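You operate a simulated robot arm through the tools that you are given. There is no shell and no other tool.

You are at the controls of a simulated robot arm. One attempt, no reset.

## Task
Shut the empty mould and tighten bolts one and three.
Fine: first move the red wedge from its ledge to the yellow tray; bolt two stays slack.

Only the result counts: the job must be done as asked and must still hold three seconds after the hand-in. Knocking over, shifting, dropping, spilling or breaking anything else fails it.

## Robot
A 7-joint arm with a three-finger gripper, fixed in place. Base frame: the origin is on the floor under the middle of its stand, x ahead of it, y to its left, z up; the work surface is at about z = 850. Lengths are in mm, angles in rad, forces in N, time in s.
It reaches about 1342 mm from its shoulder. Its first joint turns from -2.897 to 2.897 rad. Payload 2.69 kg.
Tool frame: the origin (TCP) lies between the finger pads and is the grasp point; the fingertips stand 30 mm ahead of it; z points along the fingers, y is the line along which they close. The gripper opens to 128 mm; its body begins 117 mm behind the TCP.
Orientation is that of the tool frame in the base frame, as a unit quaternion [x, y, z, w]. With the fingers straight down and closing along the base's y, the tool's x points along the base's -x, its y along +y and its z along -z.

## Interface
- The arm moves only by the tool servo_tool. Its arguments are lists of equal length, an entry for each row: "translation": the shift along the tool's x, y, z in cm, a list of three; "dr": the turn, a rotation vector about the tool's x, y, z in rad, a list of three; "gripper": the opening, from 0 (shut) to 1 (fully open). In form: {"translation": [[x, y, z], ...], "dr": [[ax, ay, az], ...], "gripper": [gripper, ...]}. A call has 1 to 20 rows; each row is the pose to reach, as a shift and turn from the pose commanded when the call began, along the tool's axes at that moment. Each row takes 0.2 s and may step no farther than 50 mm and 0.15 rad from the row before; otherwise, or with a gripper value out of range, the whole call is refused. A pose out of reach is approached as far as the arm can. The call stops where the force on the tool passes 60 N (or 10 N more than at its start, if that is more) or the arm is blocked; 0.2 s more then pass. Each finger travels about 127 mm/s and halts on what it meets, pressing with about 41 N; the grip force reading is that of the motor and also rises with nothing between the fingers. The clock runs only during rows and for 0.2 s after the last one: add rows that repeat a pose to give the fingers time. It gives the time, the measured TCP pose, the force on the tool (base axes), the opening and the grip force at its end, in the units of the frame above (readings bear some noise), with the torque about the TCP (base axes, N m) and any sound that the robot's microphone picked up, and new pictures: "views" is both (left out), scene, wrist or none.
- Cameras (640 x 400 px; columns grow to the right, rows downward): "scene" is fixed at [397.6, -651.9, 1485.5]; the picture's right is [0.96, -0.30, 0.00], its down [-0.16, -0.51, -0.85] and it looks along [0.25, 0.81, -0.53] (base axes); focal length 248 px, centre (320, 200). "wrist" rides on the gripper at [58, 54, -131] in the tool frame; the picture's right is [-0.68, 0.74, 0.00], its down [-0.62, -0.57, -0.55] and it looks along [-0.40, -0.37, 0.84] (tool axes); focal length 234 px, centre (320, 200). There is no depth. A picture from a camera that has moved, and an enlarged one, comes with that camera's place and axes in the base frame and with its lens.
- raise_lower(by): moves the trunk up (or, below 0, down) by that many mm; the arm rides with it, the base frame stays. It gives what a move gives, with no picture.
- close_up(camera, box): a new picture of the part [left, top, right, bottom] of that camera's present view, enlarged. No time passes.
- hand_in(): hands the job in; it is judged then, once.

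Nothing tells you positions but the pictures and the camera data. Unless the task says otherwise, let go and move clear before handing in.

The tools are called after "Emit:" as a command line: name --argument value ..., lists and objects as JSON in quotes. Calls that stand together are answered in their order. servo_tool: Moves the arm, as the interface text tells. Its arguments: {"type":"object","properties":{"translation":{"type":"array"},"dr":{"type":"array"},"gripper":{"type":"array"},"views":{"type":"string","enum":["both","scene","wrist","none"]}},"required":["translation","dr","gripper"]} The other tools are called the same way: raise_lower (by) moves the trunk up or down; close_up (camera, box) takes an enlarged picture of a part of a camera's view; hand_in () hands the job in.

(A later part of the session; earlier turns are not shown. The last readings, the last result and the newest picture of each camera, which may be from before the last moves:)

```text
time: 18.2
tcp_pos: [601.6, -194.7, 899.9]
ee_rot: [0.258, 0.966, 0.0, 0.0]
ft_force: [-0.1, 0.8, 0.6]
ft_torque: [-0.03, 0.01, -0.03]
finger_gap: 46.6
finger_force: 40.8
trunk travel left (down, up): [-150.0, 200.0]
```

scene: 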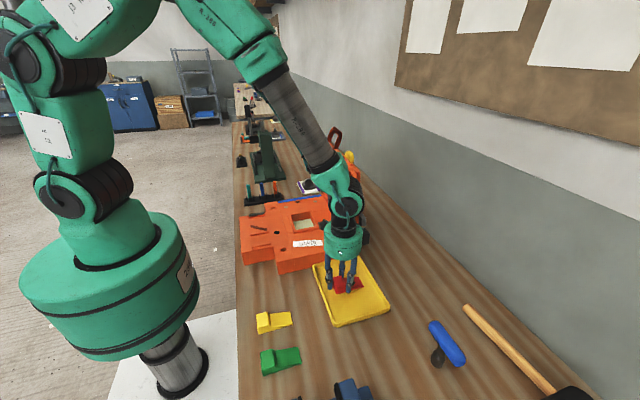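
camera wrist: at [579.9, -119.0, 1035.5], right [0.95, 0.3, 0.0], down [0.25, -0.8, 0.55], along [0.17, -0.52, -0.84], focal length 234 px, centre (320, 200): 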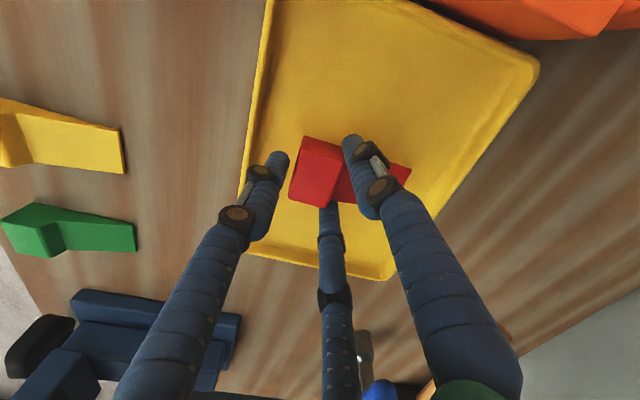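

Emit:
servo_tool --translation '[[0, 0, 0.15], [0, 0, 0.25]]' --dr '[[0, 0, 0], [0, 0, 0]]' --gripper '[0, 0]' --views "scene"

Emit:
close_up --camera "scene" --box '[310, 240, 390, 310]'

```text
time: 18.8
tcp_pos: [603.7, -195.3, 898.0]
ee_rot: [0.257, 0.966, 0.001, 0.001]
ft_force: [0.4, 0.5, -0.8]
ft_torque: [-0.01, -0.01, -0.03]
finger_gap: 46.9
finger_force: 40.6
trunk travel left (down, up): [-150.0, 200.0]
```

scene: 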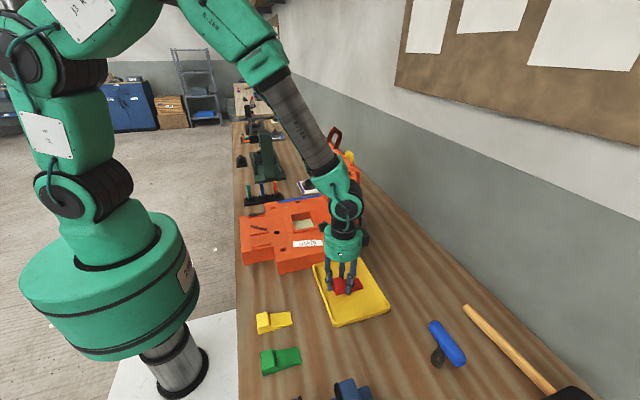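

```text
5.71 times, centred on (350, 275) of scene
camera zoom: at [397.6, -651.9, 1485.5], right [0.96, -0.3, 0.0], down [-0.16, -0.51, -0.85], along [0.25, 0.81, -0.53], focal length 1416 px, centre (149, -229)
```

zoom: 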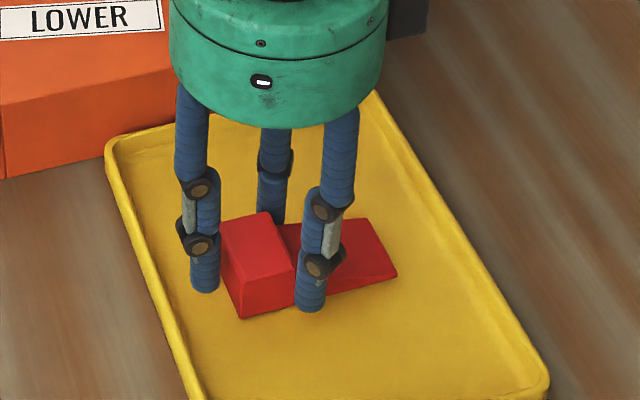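

Emit:
servo_tool --translation '[[0, 0, 0.1], [0, 0, 0.2]]' --dr '[[0, 0, 0], [0, 0, 0]]' --gripper '[0, 0]' --views "none"

```text
time: 19.4
tcp_pos: [600.8, -195.1, 895.6]
ee_rot: [0.257, 0.966, -0.001, 0.0]
ft_force: [0.4, -0.3, -0.2]
ft_torque: [0.03, -0.01, 0.04]
finger_gap: 47.0
finger_force: 40.6
trunk travel left (down, up): [-150.0, 200.0]
```

Emit:
servo_tool --translation '[[0, 0, 0.1], [0, 0, 0.2]]' --dr '[[0, 0, 0], [0, 0, 0]]' --gripper '[0, 0]' --views "none"

```text
time: 20.0
tcp_pos: [601.5, -195.2, 895.1]
ee_rot: [0.257, 0.966, 0.0, 0.0]
ft_force: [-6.2, 5.0, 25.2]
ft_torque: [0.3, 0.19, 0.04]
finger_gap: 46.5
finger_force: 40.7
trunk travel left (down, up): [-150.0, 200.0]
```

Contact with the tray floor (25 N). I'll ease off a millimetre, open, and rise clear.

Emit:
servo_tool --translation '[[0, 0, -0.12], [0, 0, -0.12], [0, 0, -0.12], [0, 0, -0.12], [0, 0, -0.12], [0, 0, -2], [0, 0, -6], [0, 0, -10], [0, 0, -14], [0, 0, -18]]' --dr '[[0, 0, 0], [0, 0, 0], [0, 0, 0], [0, 0, 0], [0, 0, 0], [0, 0, 0], [0, 0, 0], [0, 0, 0], [0, 0, 0], [0, 0, 0]]' --gripper '[0, 0.45, 0.5, 0.6, 0.6, 0.6, 0.6, 0.6, 0.6, 0.6]'

Emit:
close_up --camera "scene" --box '[310, 240, 390, 310]'

```text
time: 22.2
tcp_pos: [601.1, -194.3, 1071.6]
ee_rot: [0.257, 0.966, 0.0, -0.002]
ft_force: [-1.0, 0.0, 0.3]
ft_torque: [0.0, 0.03, 0.01]
finger_gap: 76.9
finger_force: 0.0
trunk travel left (down, up): [-150.0, 200.0]
camera wrist: at [576.8, -117.6, 1202.4], right [0.95, 0.3, 0.0], down [0.25, -0.8, 0.55], along [0.17, -0.52, -0.84], focal length 234 px, centre (320, 200)
```

scene: 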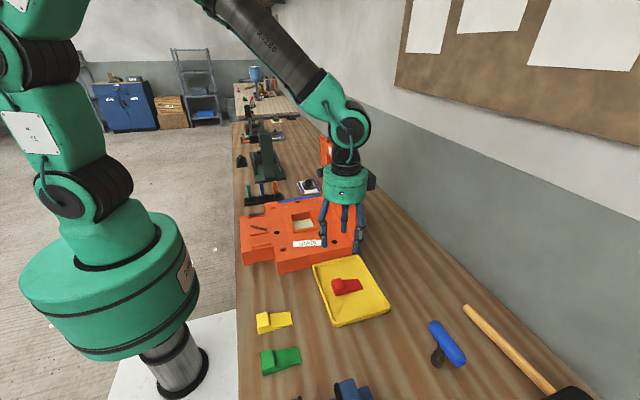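
wrist: 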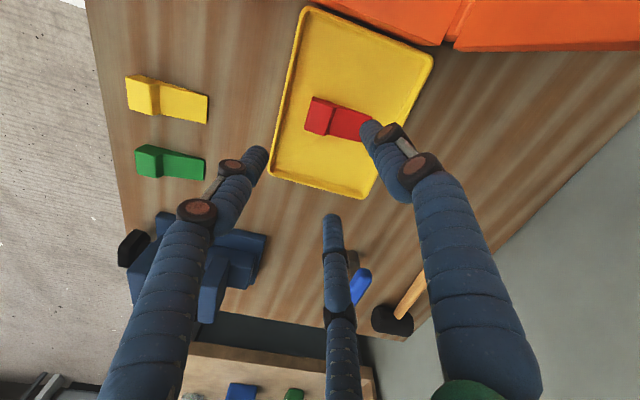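

```text
5.71 times, centred on (350, 275) of scene
camera zoom: at [397.6, -651.9, 1485.5], right [0.96, -0.3, 0.0], down [-0.16, -0.51, -0.85], along [0.25, 0.81, -0.53], focal length 1416 px, centre (149, -229)
```

zoom: 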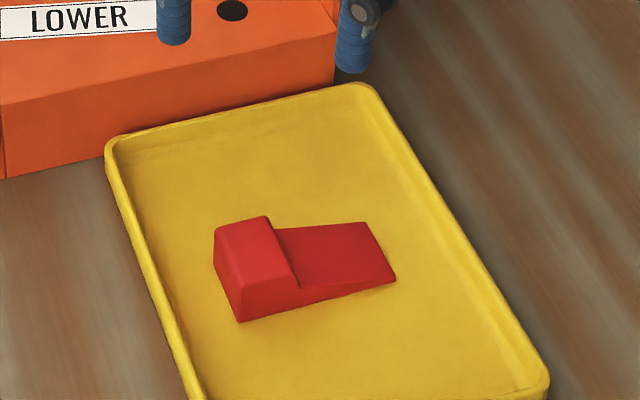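

The red wedge now rests in the yellow tray. Next is the lid; I'll go to its inner side with the tool turned so one finger points toward +x, and look at the handle.

Emit:
servo_tool --translation '[[0, 0, -4.6], [0, 0, -9.2], [0, 0, -13.8], [0, 0, -18.4], [0, 0, -22.9], [2.6, 3.36, -22.9], [5.2, 6.7, -22.9], [7.8, 10.1, -22.9], [10.3, 13.5, -22.9], [12.9, 16.8, -22.9], [15.5, 20.2, -22.9], [18.1, 23.55, -22.9], [18.1, 23.55, -22.9]]' --dr '[[0, 0, 0], [0, 0, 0], [0, 0, 0], [0, 0, 0], [0, 0, 0], [0, 0, -0.15], [0, 0, -0.3], [0, 0, -0.45], [0, 0, -0.6], [0, 0, -0.75], [0, 0, -0.9], [0, 0, -1.04], [0, 0, -1.047]]' --gripper '[0.6, 0.6, 0.6, 0.6, 0.6, 0.6, 0.6, 0.6, 0.6, 0.6, 0.6, 0.6, 0.6]'

Emit:
close_up --camera "wrist" --box '[200, 0, 480, 200]'

```text
time: 25.0
tcp_pos: [560.7, 100.0, 1302.4]
ee_rot: [-0.261, 0.965, 0.0, 0.0]
ft_force: [0.8, 1.3, 0.4]
ft_torque: [-0.05, 0.01, 0.02]
finger_gap: 76.8
finger_force: 0.1
trunk travel left (down, up): [-150.0, 200.0]
camera wrist: at [483.9, 118.1, 1433.2], right [0.21, 0.98, 0.0], down [0.82, -0.18, 0.55], along [0.54, -0.12, -0.84], focal length 234 px, centre (320, 200)
```

scene: 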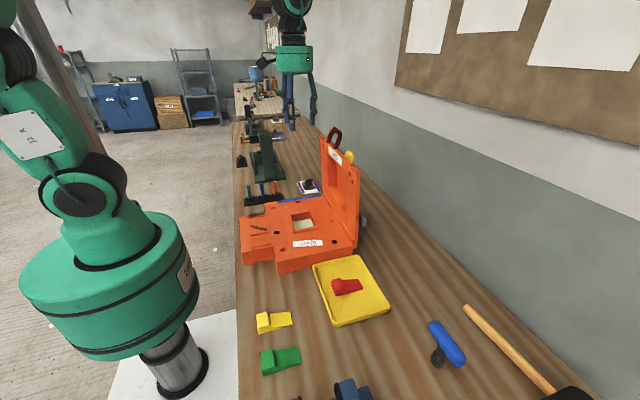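
wrist: 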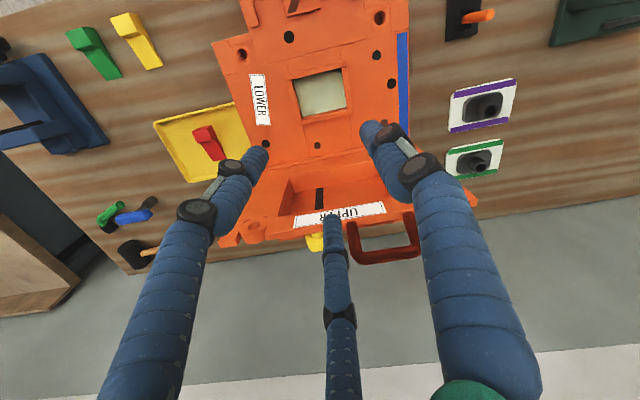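

```text
2.00 times, centred on (340, 100) of wrist
camera zoom: at [483.9, 118.1, 1433.2], right [0.21, 0.98, 0.0], down [0.82, -0.18, 0.55], along [0.54, -0.12, -0.84], focal length 468 px, centre (280, 400)
```

zoom: 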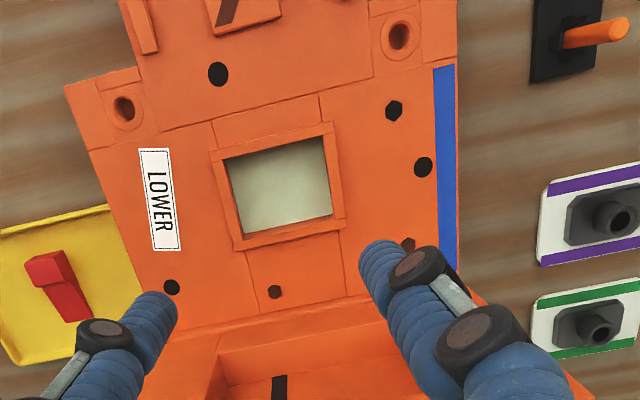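

Emit:
close_up --camera "wrist" --box '[200, 130, 480, 290]'

Emit:
close_up --camera "scene" --box '[310, 115, 380, 260]'

Emit:
close_up --camera "scene" --box '[318, 120, 362, 150]'

```text
2.29 times, centred on (340, 210) of wrist
camera zoom: at [483.9, 118.1, 1433.2], right [0.21, 0.98, 0.0], down [0.82, -0.18, 0.55], along [0.54, -0.12, -0.84], focal length 535 px, centre (274, 177)
```

zoom: 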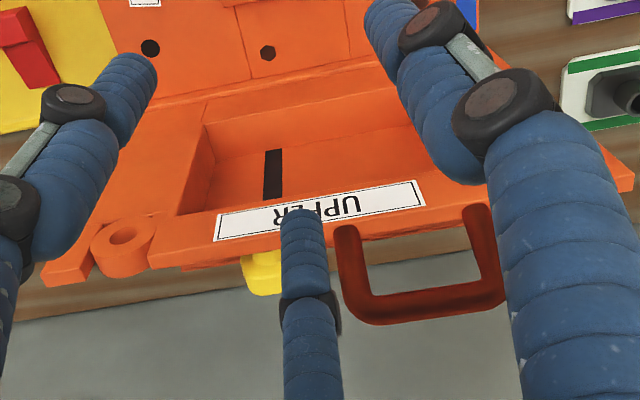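

```text
2.76 times, centred on (345, 188) of scene
camera zoom: at [397.6, -651.9, 1485.5], right [0.96, -0.3, 0.0], down [-0.16, -0.51, -0.85], along [0.25, 0.81, -0.53], focal length 684 px, centre (251, 234)
```

zoom: 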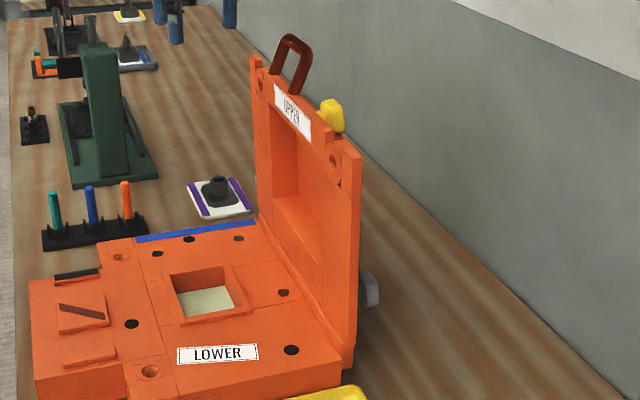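

```text
13.33 times, centred on (340, 135) of scene
camera zoom: at [397.6, -651.9, 1485.5], right [0.96, -0.3, 0.0], down [-0.16, -0.51, -0.85], along [0.25, 0.81, -0.53], focal length 3304 px, centre (53, 1067)
```

zoom: 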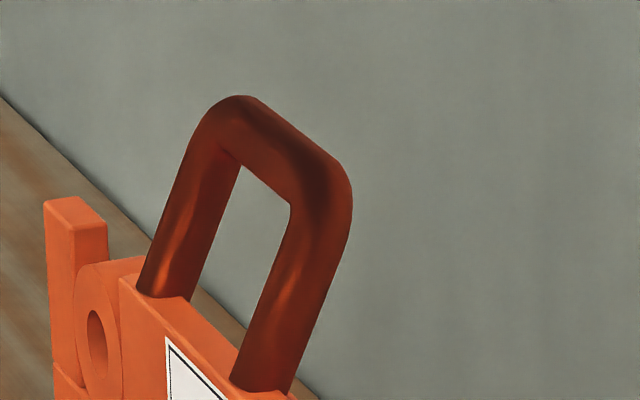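

The handle bar's centre is about (706, 153, 1229), 14 mm thick, running along y; the lid leans a few degrees toward closing and the hinge axis is near (716, 908). I'll move above the handle and check alignment.

Emit:
servo_tool --translation '[[-3.7, -0.6, 0], [-7.3, -1.2, 0], [-11, -1.8, 0], [-14.75, -2.46, 0], [-14.75, -2.46, 0]]' --dr '[[0, 0, 0], [0, 0, 0], [0, 0, 0], [0, 0, 0], [0, 0, 0]]' --gripper '[0.55, 0.5, 0.5, 0.5, 0.5]'

Emit:
close_up --camera "wrist" --box '[220, 60, 420, 260]'

Emit:
close_up --camera "scene" --box '[300, 70, 380, 170]'

```text
time: 26.2
tcp_pos: [703.1, 154.1, 1304.3]
ee_rot: [-0.261, 0.965, 0.0, -0.002]
ft_force: [0.9, 0.3, -1.0]
ft_torque: [-0.01, 0.06, 0.04]
finger_gap: 64.0
finger_force: 0.1
trunk travel left (down, up): [-150.0, 200.0]
camera wrist: at [626.9, 170.8, 1435.5], right [0.21, 0.98, 0.0], down [0.82, -0.18, 0.55], along [0.53, -0.12, -0.84], focal length 234 px, centre (320, 200)
```

scene: 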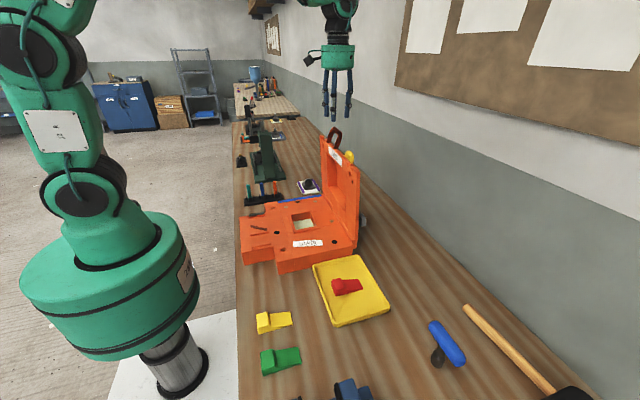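
wrist: 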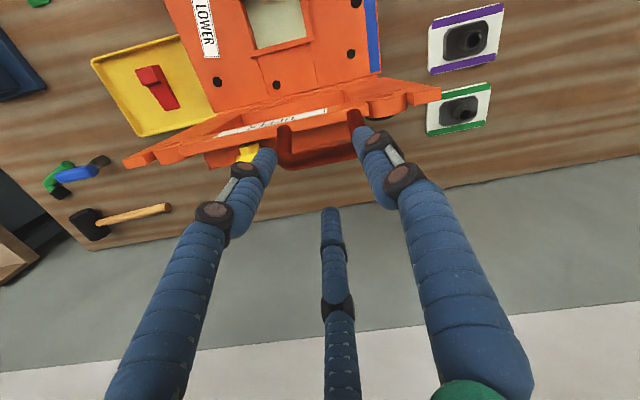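

```text
2.00 times, centred on (320, 160) of wrist
camera zoom: at [626.9, 170.8, 1435.5], right [0.21, 0.98, 0.0], down [0.82, -0.18, 0.55], along [0.53, -0.12, -0.84], focal length 468 px, centre (320, 280)
```

zoom: 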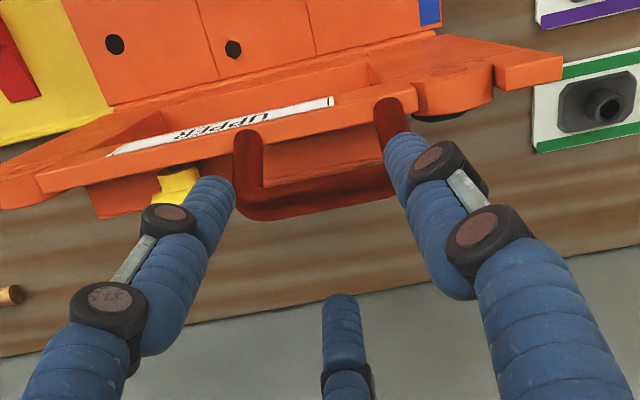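

```text
4.00 times, centred on (340, 120) of scene
camera zoom: at [397.6, -651.9, 1485.5], right [0.96, -0.3, 0.0], down [-0.16, -0.51, -0.85], along [0.25, 0.81, -0.53], focal length 991 px, centre (240, 520)
```

zoom: 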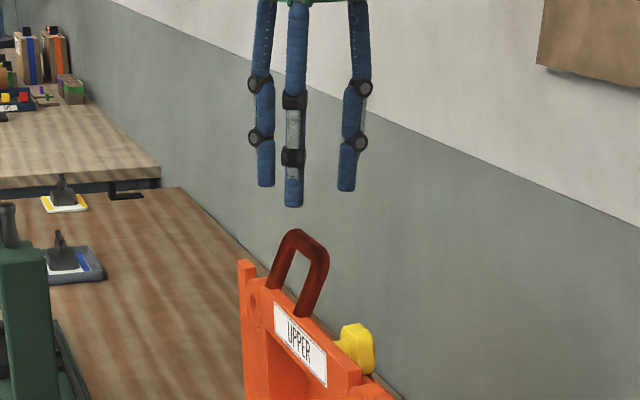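

Emit:
servo_tool --translation '[[-0.19, -0.17, 1.5], [-0.19, -0.17, 3.5], [-0.19, -0.17, 5.2], [-0.19, -0.17, 6.3], [-0.19, -0.17, 6.3]]' --dr '[[0, 0, 0], [0, 0, 0], [0, 0, 0], [0, 0, 0], [0, 0, 0]]' --gripper '[0.5, 0.5, 0.5, 0.5, 0.5]'

Emit:
close_up --camera "wrist" --box '[220, 60, 420, 260]'

Emit:
close_up --camera "scene" --box '[300, 90, 380, 170]'

```text
time: 27.4
tcp_pos: [705.9, 150.9, 1241.7]
ee_rot: [-0.262, 0.965, 0.0, 0.0]
ft_force: [0.2, -0.3, -1.0]
ft_torque: [0.0, -0.01, 0.0]
finger_gap: 64.1
finger_force: 0.1
trunk travel left (down, up): [-150.0, 200.0]
camera wrist: at [628.7, 168.4, 1372.3], right [0.21, 0.98, 0.0], down [0.82, -0.18, 0.55], along [0.54, -0.12, -0.84], focal length 234 px, centre (320, 200)
```

scene: 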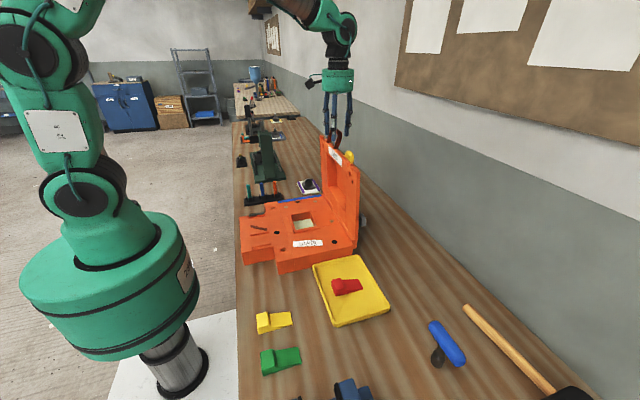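
wrist: 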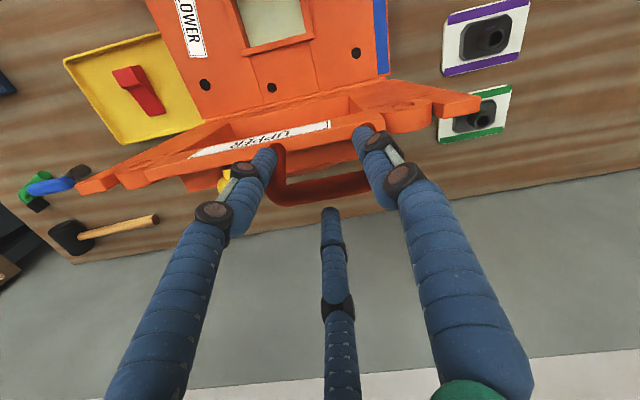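

```text
2.00 times, centred on (320, 160) of wrist
camera zoom: at [628.7, 168.4, 1372.3], right [0.21, 0.98, 0.0], down [0.82, -0.18, 0.55], along [0.54, -0.12, -0.84], focal length 468 px, centre (320, 280)
```

zoom: 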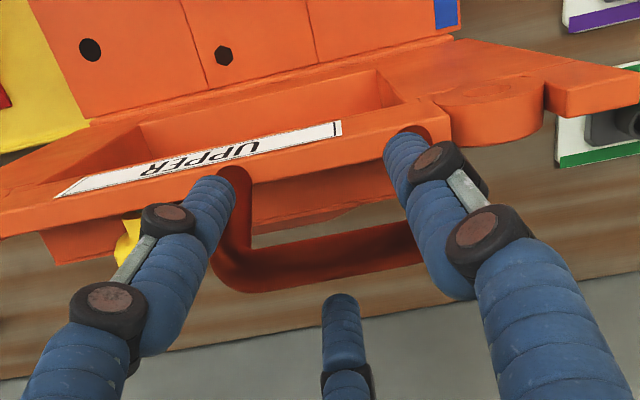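

```text
5.00 times, centred on (340, 130) of scene
camera zoom: at [397.6, -651.9, 1485.5], right [0.96, -0.3, 0.0], down [-0.16, -0.51, -0.85], along [0.25, 0.81, -0.53], focal length 1239 px, centre (220, 550)
```

zoom: 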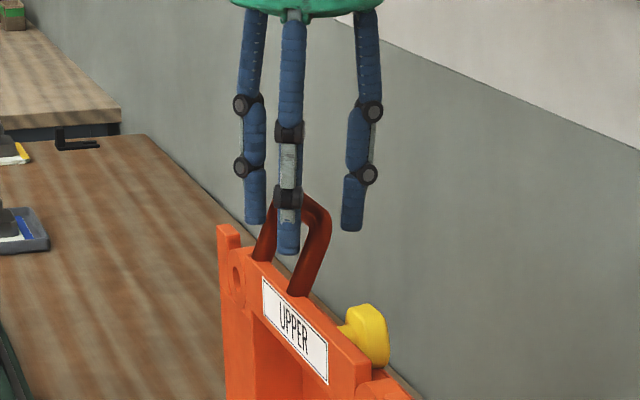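

The bar lies between the fingers. I'll close on it.

Emit:
servo_tool --translation '[[0, 0, 0], [0, 0, 0], [0, 0, 0], [0, 0, 0]]' --dr '[[0, 0, 0], [0, 0, 0], [0, 0, 0], [0, 0, 0]]' --gripper '[0.35, 0.2, 0.1, 0.0]'

Emit:
close_up --camera "wrist" --box '[220, 60, 420, 260]'

Emit:
close_up --camera "scene" --box '[300, 90, 380, 170]'

```text
time: 28.4
tcp_pos: [704.1, 150.4, 1241.7]
ee_rot: [-0.261, 0.965, 0.0, -0.001]
ft_force: [1.1, -0.5, -0.9]
ft_torque: [0.07, -0.01, -0.38]
finger_gap: 24.9
finger_force: 45.1
trunk travel left (down, up): [-150.0, 200.0]
camera wrist: at [628.7, 168.4, 1372.3], right [0.21, 0.98, 0.0], down [0.82, -0.18, 0.55], along [0.54, -0.12, -0.84], focal length 234 px, centre (320, 200)
```

scene: 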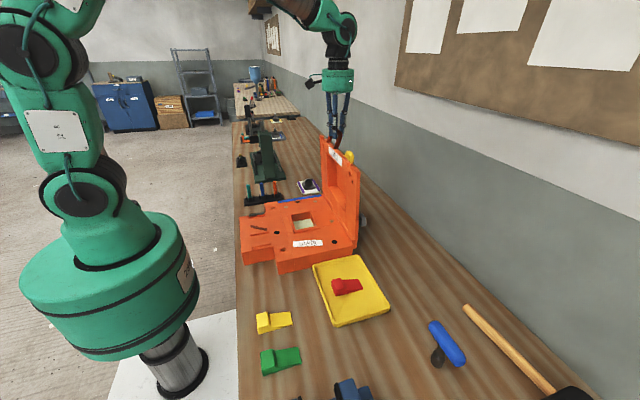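
wrist: 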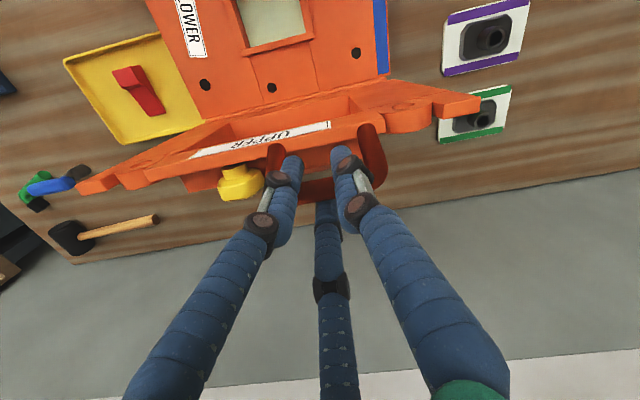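

```text
2.00 times, centred on (320, 160) of wrist
camera zoom: at [628.7, 168.4, 1372.3], right [0.21, 0.98, 0.0], down [0.82, -0.18, 0.55], along [0.54, -0.12, -0.84], focal length 468 px, centre (320, 280)
```

zoom: 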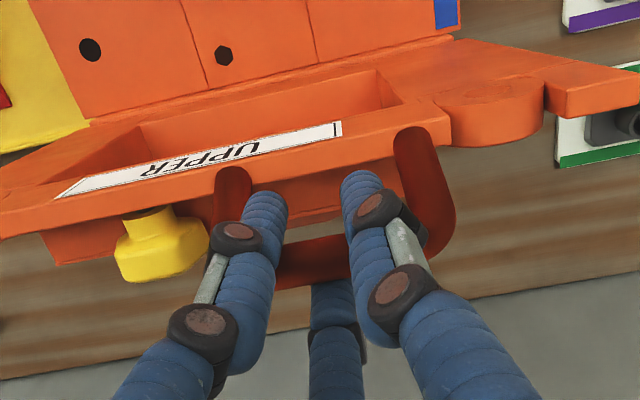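

```text
5.00 times, centred on (340, 130) of scene
camera zoom: at [397.6, -651.9, 1485.5], right [0.96, -0.3, 0.0], down [-0.16, -0.51, -0.85], along [0.25, 0.81, -0.53], focal length 1239 px, centre (220, 550)
```

zoom: 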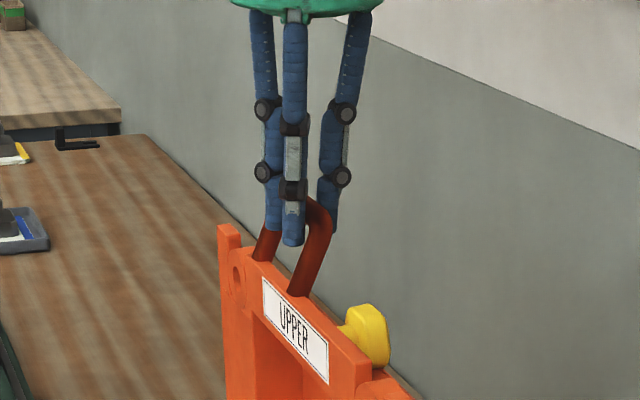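

The bar is gripped (gap 24.9 mm, as expected). I'll start swinging the lid a few degrees along its arc and watch the forces.

Emit:
servo_tool --translation '[[0.967, 0.564, 0.04], [1.926, 1.124, 0.12], [2.885, 1.683, 0.23], [3.843, 2.243, 0.39]]' --dr '[[0, 0, 0], [0, 0, 0], [0, 0, 0], [0, 0, 0]]' --gripper '[0, 0, 0, 0]'

Emit:
close_up --camera "scene" --box '[290, 90, 390, 260]'

```text
time: 29.4
tcp_pos: [658.8, 150.6, 1236.3]
ee_rot: [-0.26, 0.966, 0.001, 0.001]
ft_force: [1.6, 0.8, 20.1]
ft_torque: [0.35, -0.2, -0.41]
finger_gap: 24.8
finger_force: 45.5
trunk travel left (down, up): [-150.0, 200.0]
camera wrist: at [582.0, 168.2, 1368.4], right [0.21, 0.98, 0.0], down [0.82, -0.18, 0.55], along [0.54, -0.12, -0.84], focal length 234 px, centre (320, 200)
```

scene: 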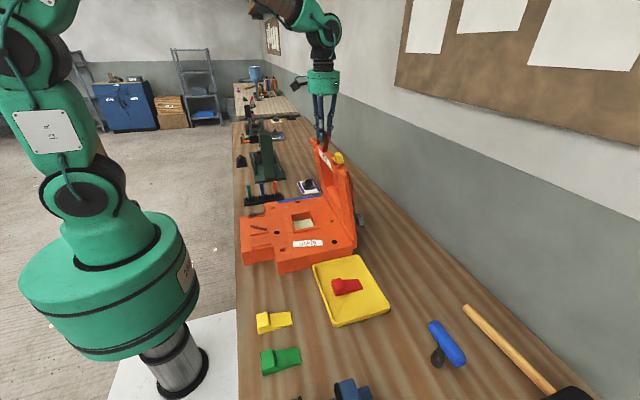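
wrist: 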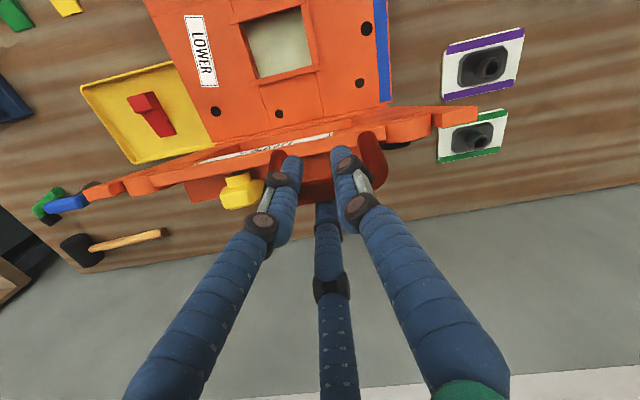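

```text
2.35 times, centred on (340, 175) of scene
camera zoom: at [397.6, -651.9, 1485.5], right [0.96, -0.3, 0.0], down [-0.16, -0.51, -0.85], along [0.25, 0.81, -0.53], focal length 583 px, centre (273, 259)
```

zoom: 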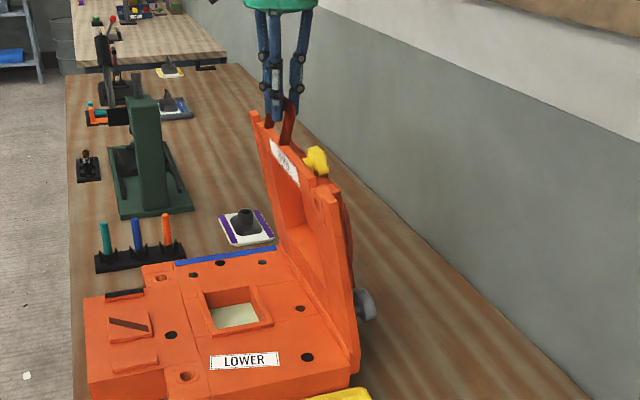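

The lid swings freely; a 20 N upward force shows my arc is 1–2 mm low, so the hinge is nearer x≈705. I'll continue with the corrected arc.

Emit:
servo_tool --translation '[[0.95, 0.554, 0.02], [1.9, 1.109, 0.22], [2.842, 1.658, 0.45], [3.783, 2.208, 0.72], [4.707, 2.747, 1.03]]' --dr '[[0, 0, 0], [0, 0, 0], [0, 0, 0], [0, 0, 0], [0, 0, 0]]' --gripper '[0, 0, 0, 0, 0]'

Emit:
close_up --camera "scene" --box '[290, 90, 390, 260]'

```text
time: 30.6
tcp_pos: [604.5, 151.4, 1225.4]
ee_rot: [-0.261, 0.965, 0.0, -0.001]
ft_force: [4.3, 5.3, -8.8]
ft_torque: [0.42, -0.06, -0.2]
finger_gap: 24.9
finger_force: 45.1
trunk travel left (down, up): [-150.0, 200.0]
camera wrist: at [529.0, 168.3, 1356.2], right [0.21, 0.98, 0.0], down [0.82, -0.18, 0.55], along [0.53, -0.12, -0.84], focal length 234 px, centre (320, 200)
```

scene: 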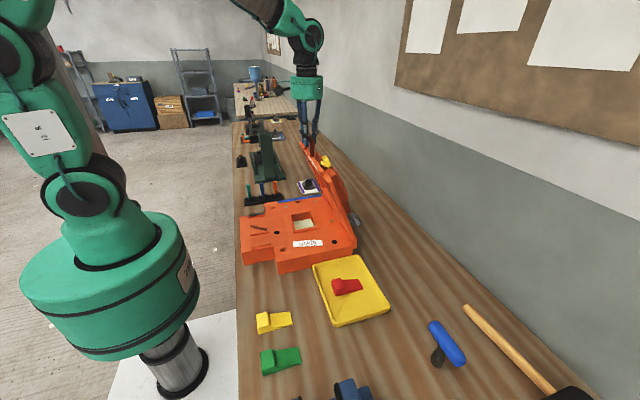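
wrist: 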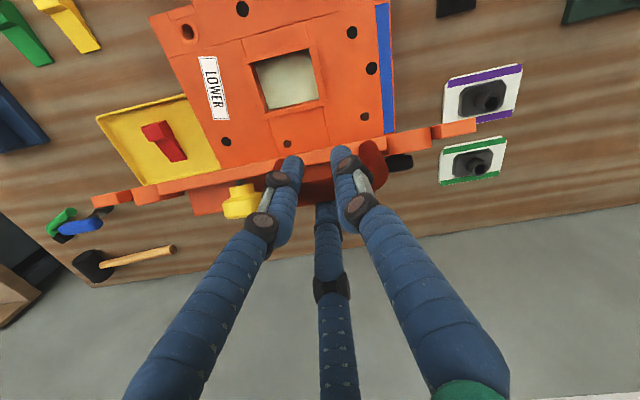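

```text
2.35 times, centred on (340, 175) of scene
camera zoom: at [397.6, -651.9, 1485.5], right [0.96, -0.3, 0.0], down [-0.16, -0.51, -0.85], along [0.25, 0.81, -0.53], focal length 583 px, centre (273, 259)
```

zoom: 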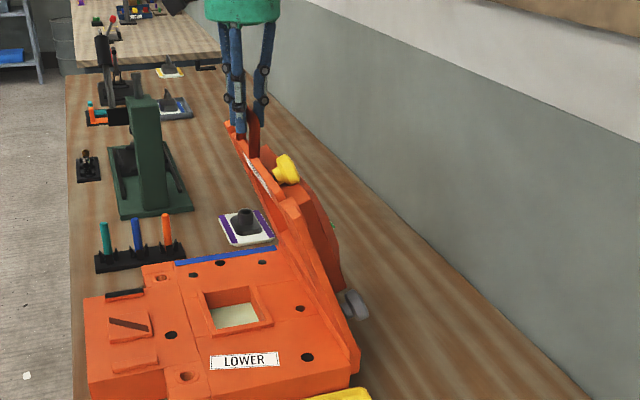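

Forces are small now and fit a hinge at about (708, 908) with a 320 mm radius. I'll continue lowering on that arc.

Emit:
servo_tool --translation '[[1.123, 0.655, 0.5], [2.246, 1.31, 1.01], [3.351, 1.956, 1.57], [4.431, 2.586, 2.19], [5.484, 3.2, 2.86], [6.521, 3.805, 3.58]]' --dr '[[0, 0, 0], [0, 0, 0], [0, 0, 0], [0, 0, 0], [0, 0, 0], [0, 0, 0]]' --gripper '[0, 0, 0, 0, 0, 0]'

```text
time: 32.0
tcp_pos: [530.6, 150.5, 1190.4]
ee_rot: [-0.26, 0.966, 0.0, -0.001]
ft_force: [3.3, -23.3, -0.3]
ft_torque: [-0.76, -0.14, -0.06]
finger_gap: 24.8
finger_force: 45.1
trunk travel left (down, up): [-150.0, 200.0]
camera wrist: at [453.7, 168.5, 1321.1], right [0.21, 0.98, 0.0], down [0.82, -0.18, 0.55], along [0.54, -0.12, -0.84], focal length 234 px, centre (320, 200)
```

scene: 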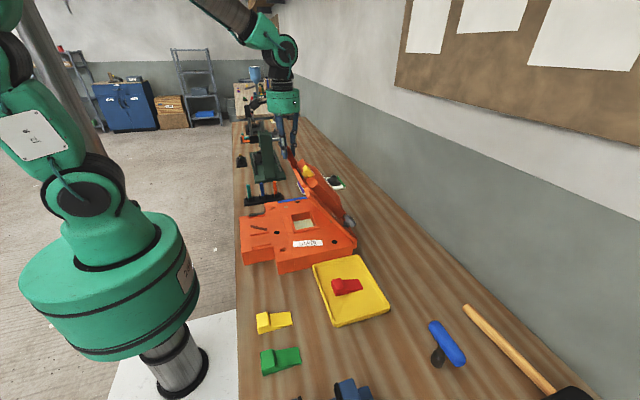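
wrist: 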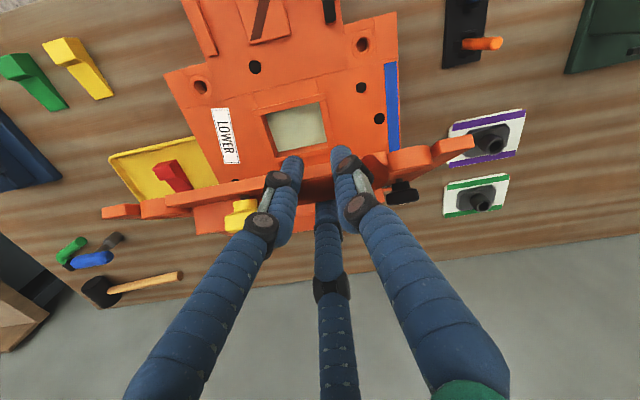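

Radial forces are near zero, but a sideways pull of -23 N shows the mould is yawed about half a degree. I'll shift slightly to -y and continue the arc.

Emit:
servo_tool --translation '[[1.083, 0.447, 0.78], [2.064, 1.007, 1.6], [3.01, 1.549, 2.48], [3.922, 2.069, 3.4], [4.791, 2.564, 4.37], [5.634, 3.045, 5.37], [6.433, 3.499, 6.42]]' --dr '[[0, 0, 0], [0, 0, 0], [0, 0, 0], [0, 0, 0], [0, 0, 0], [0, 0, 0], [0, 0, 0]]' --gripper '[0, 0, 0, 0, 0, 0, 0]'

Emit:
close_up --camera "scene" --box '[230, 100, 370, 280]'

```text
time: 33.6
tcp_pos: [457.2, 149.8, 1125.4]
ee_rot: [-0.26, 0.966, 0.0, -0.001]
ft_force: [14.2, 11.6, -9.2]
ft_torque: [0.1, -0.21, 0.43]
finger_gap: 24.8
finger_force: 44.7
trunk travel left (down, up): [-150.0, 200.0]
camera wrist: at [380.5, 168.4, 1256.3], right [0.21, 0.98, 0.0], down [0.82, -0.18, 0.55], along [0.54, -0.12, -0.84], focal length 234 px, centre (320, 200)
```

scene: 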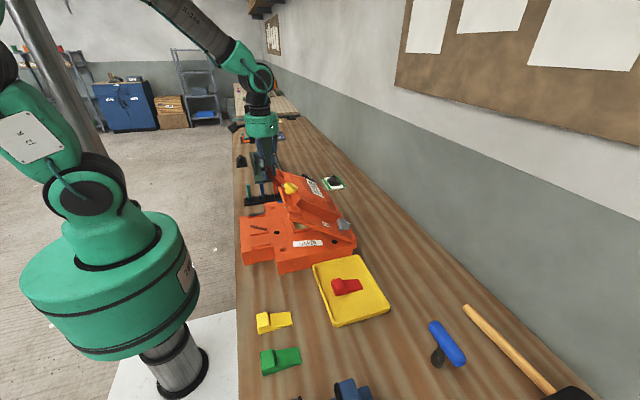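
wrist: 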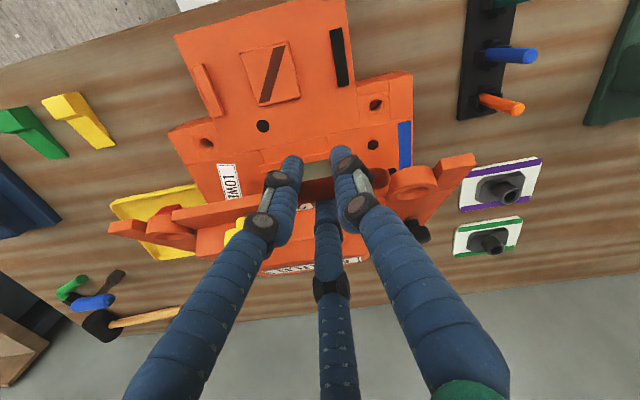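

```text
2.22 times, centred on (300, 190) of scene
camera zoom: at [397.6, -651.9, 1485.5], right [0.96, -0.3, 0.0], down [-0.16, -0.51, -0.85], along [0.25, 0.81, -0.53], focal length 551 px, centre (364, 222)
```

zoom: 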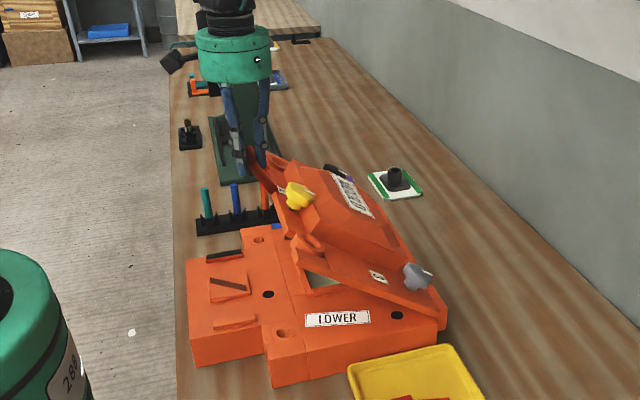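

Emit:
servo_tool --translation '[[0.58, 0.396, 1.1], [1.29, 0.805, 2.23], [1.967, 1.194, 3.39], [2.593, 1.548, 4.58], [3.174, 1.882, 5.8], [3.713, 2.189, 7.06]]' --dr '[[0, 0, 0], [0, 0, 0], [0, 0, 0], [0, 0, 0], [0, 0, 0], [0, 0, 0]]' --gripper '[0, 0, 0, 0, 0, 0]'

Emit:
close_up --camera "scene" --box '[230, 120, 370, 280]'

```text
time: 35.0
tcp_pos: [413.2, 149.9, 1055.5]
ee_rot: [-0.261, 0.965, 0.0, 0.001]
ft_force: [14.5, 15.8, -4.9]
ft_torque: [-0.15, -0.2, 0.68]
finger_gap: 24.6
finger_force: 44.9
trunk travel left (down, up): [-150.0, 200.0]
camera wrist: at [337.3, 167.8, 1185.9], right [0.21, 0.98, 0.0], down [0.82, -0.18, 0.55], along [0.54, -0.12, -0.84], focal length 234 px, centre (320, 200)
```

scene: 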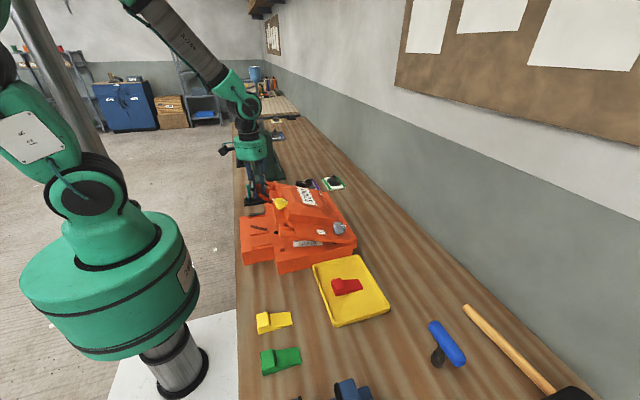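
wrist: 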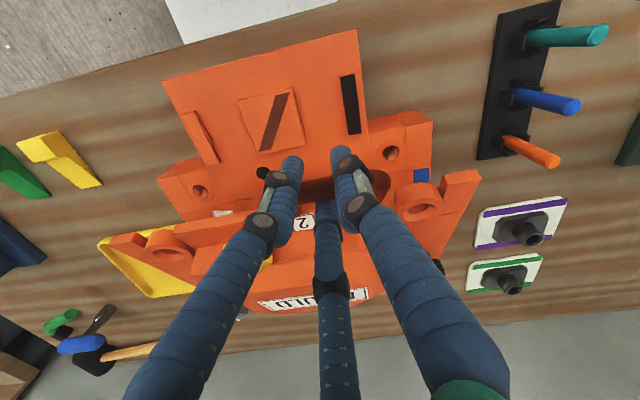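

```text
2.50 times, centred on (300, 200) of scene
camera zoom: at [397.6, -651.9, 1485.5], right [0.96, -0.3, 0.0], down [-0.16, -0.51, -0.85], along [0.25, 0.81, -0.53], focal length 620 px, centre (370, 200)
```

zoom: 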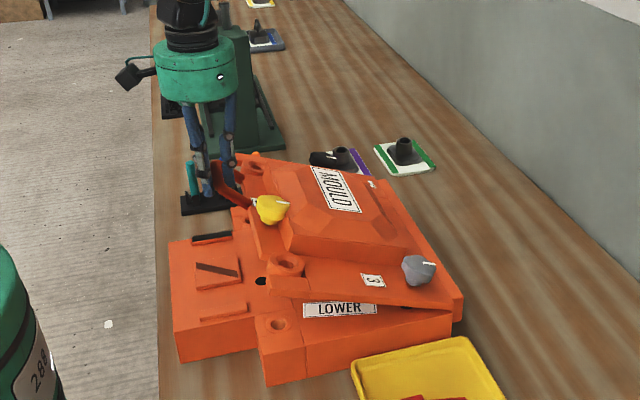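

Emit:
servo_tool --translation '[[0.356, 0.323, 1.31], [0.796, 0.58, 2.61], [1.176, 0.802, 3.93], [1.513, 0.998, 5.26], [1.798, 1.165, 6.62]]' --dr '[[0, 0, 0], [0, 0, 0], [0, 0, 0], [0, 0, 0], [0, 0, 0]]' --gripper '[0, 0, 0, 0, 0]'

Emit:
close_up --camera "scene" --box '[230, 160, 370, 280]'

Emit:
close_up --camera "wrist" --box '[160, 40, 460, 260]'

```text
time: 36.2
tcp_pos: [393.0, 149.9, 987.7]
ee_rot: [-0.261, 0.965, 0.0, -0.001]
ft_force: [15.3, -27.3, -5.9]
ft_torque: [-1.2, -0.25, 0.59]
finger_gap: 24.6
finger_force: 44.8
trunk travel left (down, up): [-150.0, 200.0]
camera wrist: at [316.2, 167.7, 1118.9], right [0.21, 0.98, 0.0], down [0.82, -0.18, 0.55], along [0.53, -0.12, -0.84], focal length 234 px, centre (320, 200)
```

scene: 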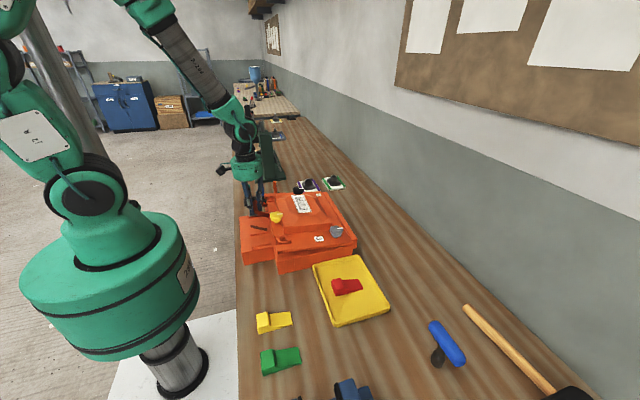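
wrist: 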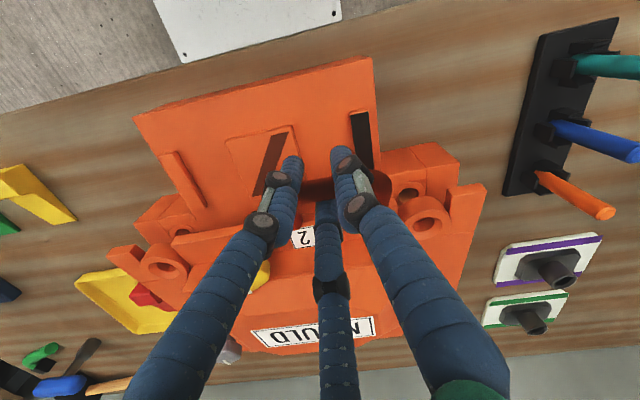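

```text
3.33 times, centred on (300, 220) of scene
camera zoom: at [397.6, -651.9, 1485.5], right [0.96, -0.3, 0.0], down [-0.16, -0.51, -0.85], along [0.25, 0.81, -0.53], focal length 826 px, centre (387, 133)
```

zoom: 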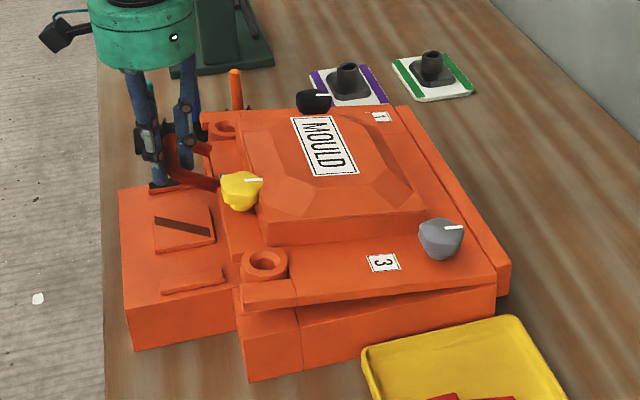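

```text
1.82 times, centred on (310, 150) of wrist
camera zoom: at [316.2, 167.7, 1118.9], right [0.21, 0.98, 0.0], down [0.82, -0.18, 0.55], along [0.53, -0.12, -0.84], focal length 426 px, centre (338, 291)
```

zoom: 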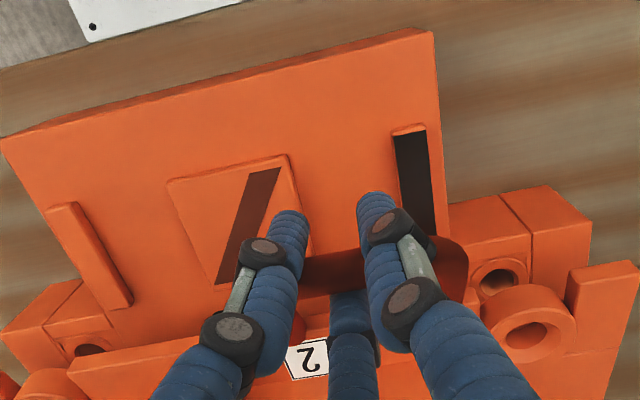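

The lid is about 6° from shut. I'll ease it down slowly, shifting slightly inward and to -y to relieve the forces.

Emit:
servo_tool --translation '[[0.1, -0.01, 0.69], [0.16, 0.024, 1.38], [0.22, 0.06, 1.95], [0.289, 0.099, 2.48]]' --dr '[[0, 0, 0], [0, 0, 0], [0, 0, 0], [0, 0, 0]]' --gripper '[0, 0, 0, 0]'

Emit:
close_up --camera "scene" --box '[230, 160, 370, 280]'

```text
time: 37.2
tcp_pos: [387.6, 150.1, 963.7]
ee_rot: [-0.26, 0.966, 0.0, 0.0]
ft_force: [-6.6, 3.0, -0.4]
ft_torque: [0.03, -0.01, 0.98]
finger_gap: 24.8
finger_force: 44.8
trunk travel left (down, up): [-150.0, 200.0]
camera wrist: at [312.3, 167.8, 1094.9], right [0.21, 0.98, 0.0], down [0.82, -0.18, 0.55], along [0.54, -0.12, -0.84], focal length 234 px, centre (320, 200)
```

scene: 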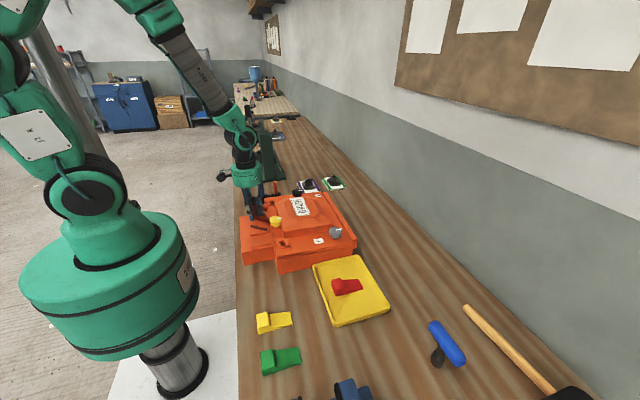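
wrist: 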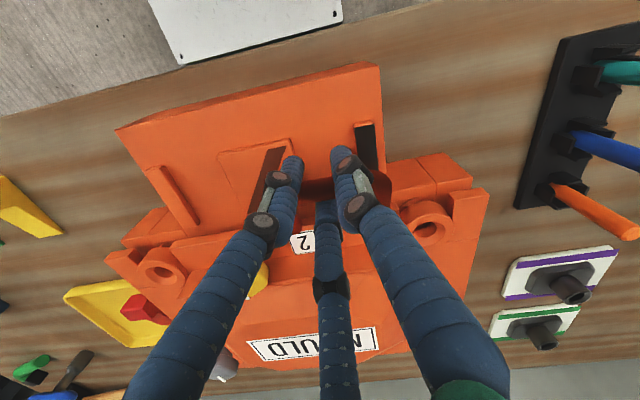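

```text
3.33 times, centred on (300, 220) of scene
camera zoom: at [397.6, -651.9, 1485.5], right [0.96, -0.3, 0.0], down [-0.16, -0.51, -0.85], along [0.25, 0.81, -0.53], focal length 826 px, centre (387, 133)
```

zoom: 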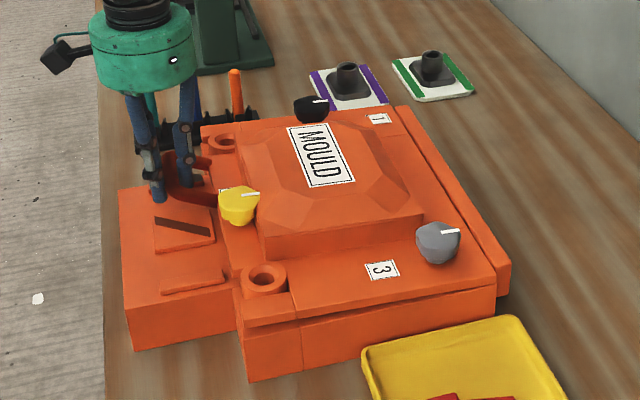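

Emit:
servo_tool --translation '[[0.02, 0.01, 0.3], [0.03, 0.02, 0.6], [0.05, 0.03, 0.8]]' --dr '[[0, 0, 0], [0, 0, 0], [0, 0, 0]]' --gripper '[0, 0, 0]' --views "scene"

Emit:
close_up --camera "scene" --box '[230, 180, 370, 280]'

```text
time: 38.0
tcp_pos: [388.0, 150.0, 957.1]
ee_rot: [-0.261, 0.965, 0.001, 0.001]
ft_force: [-9.5, 19.9, 0.5]
ft_torque: [0.4, 0.05, 1.03]
finger_gap: 24.6
finger_force: 45.5
trunk travel left (down, up): [-150.0, 200.0]
```

scene: 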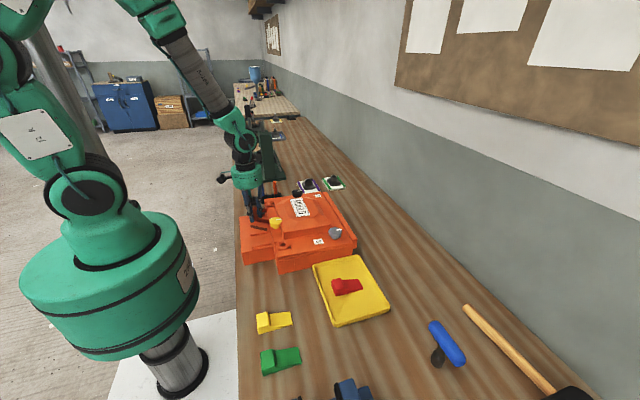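

```text
4.00 times, centred on (300, 230) of scene
camera zoom: at [397.6, -651.9, 1485.5], right [0.96, -0.3, 0.0], down [-0.16, -0.51, -0.85], along [0.25, 0.81, -0.53], focal length 991 px, centre (400, 80)
```

zoom: 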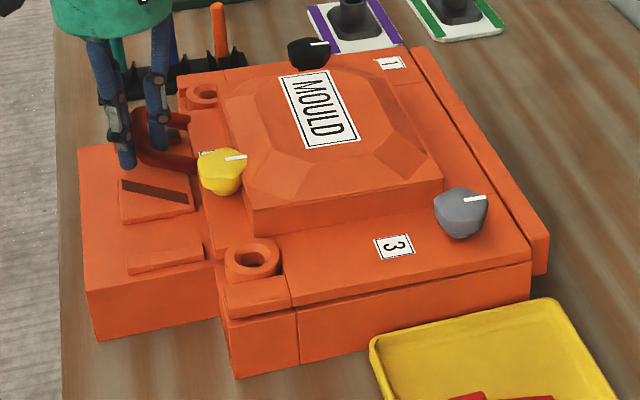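

Emit:
servo_tool --translation '[[0.0, 0.02, 0.2], [0.0, 0.03, 0.35], [0.0, 0.03, 0.5]]' --dr '[[0, 0, 0], [0, 0, 0], [0, 0, 0]]' --gripper '[0, 0, 0]' --views "none"

Emit:
close_up --camera "scene" --box '[270, 220, 370, 280]'

```text
time: 38.8
tcp_pos: [386.6, 149.4, 951.6]
ee_rot: [-0.26, 0.966, 0.0, 0.0]
ft_force: [-9.2, 9.8, 0.3]
ft_torque: [-0.16, -0.01, 0.92]
finger_gap: 24.6
finger_force: 45.2
trunk travel left (down, up): [-150.0, 200.0]
```

```text
6.40 times, centred on (320, 250) of scene
camera zoom: at [397.6, -651.9, 1485.5], right [0.96, -0.3, 0.0], down [-0.16, -0.51, -0.85], along [0.25, 0.81, -0.53], focal length 1586 px, centre (320, -120)
```

zoom: 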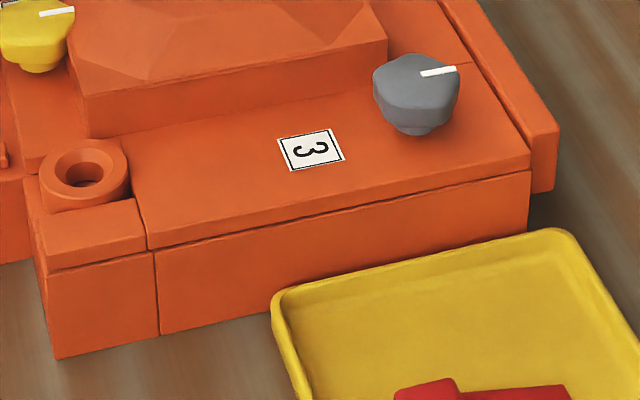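

Emit:
servo_tool --translation '[[0.0, 0.0, 0.15], [0.0, 0.0, 0.3]]' --dr '[[0, 0, 0], [0, 0, 0]]' --gripper '[0, 0]' --views "none"

Emit:
close_up --camera "scene" --box '[270, 220, 370, 280]'

Emit:
close_up --camera "wrist" --box '[160, 40, 460, 260]'

```text
time: 39.4
tcp_pos: [387.1, 150.0, 949.9]
ee_rot: [-0.26, 0.966, 0.0, 0.0]
ft_force: [-14.3, 10.3, 12.2]
ft_torque: [-0.03, 0.08, 1.03]
finger_gap: 24.7
finger_force: 45.5
trunk travel left (down, up): [-150.0, 200.0]
```

```text
6.40 times, centred on (320, 250) of scene
camera zoom: at [397.6, -651.9, 1485.5], right [0.96, -0.3, 0.0], down [-0.16, -0.51, -0.85], along [0.25, 0.81, -0.53], focal length 1586 px, centre (320, -120)
```

zoom: 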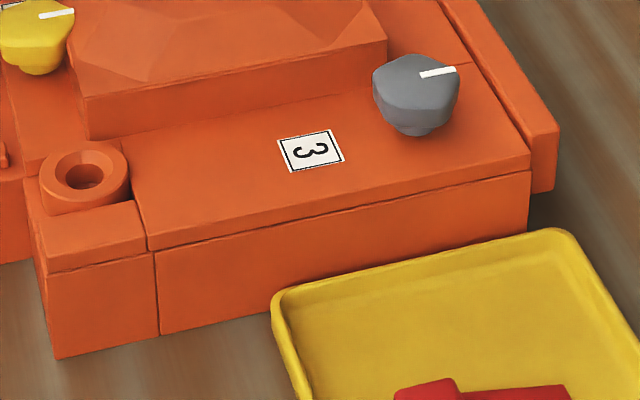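

```text
1.82 times, centred on (310, 150) of wrist
camera zoom: at [310.7, 167.7, 1080.0], right [0.21, 0.98, 0.0], down [0.82, -0.18, 0.55], along [0.54, -0.12, -0.84], focal length 426 px, centre (338, 291)
```

zoom: 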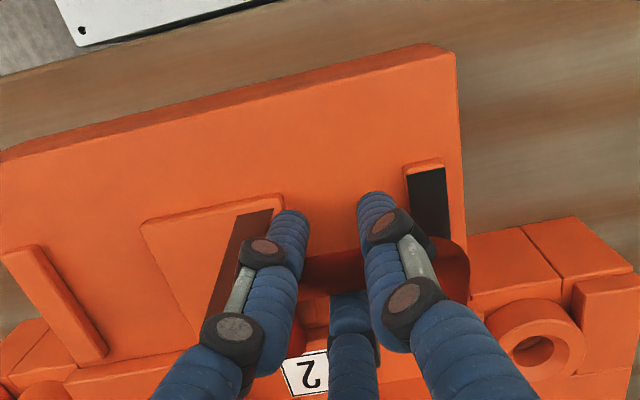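

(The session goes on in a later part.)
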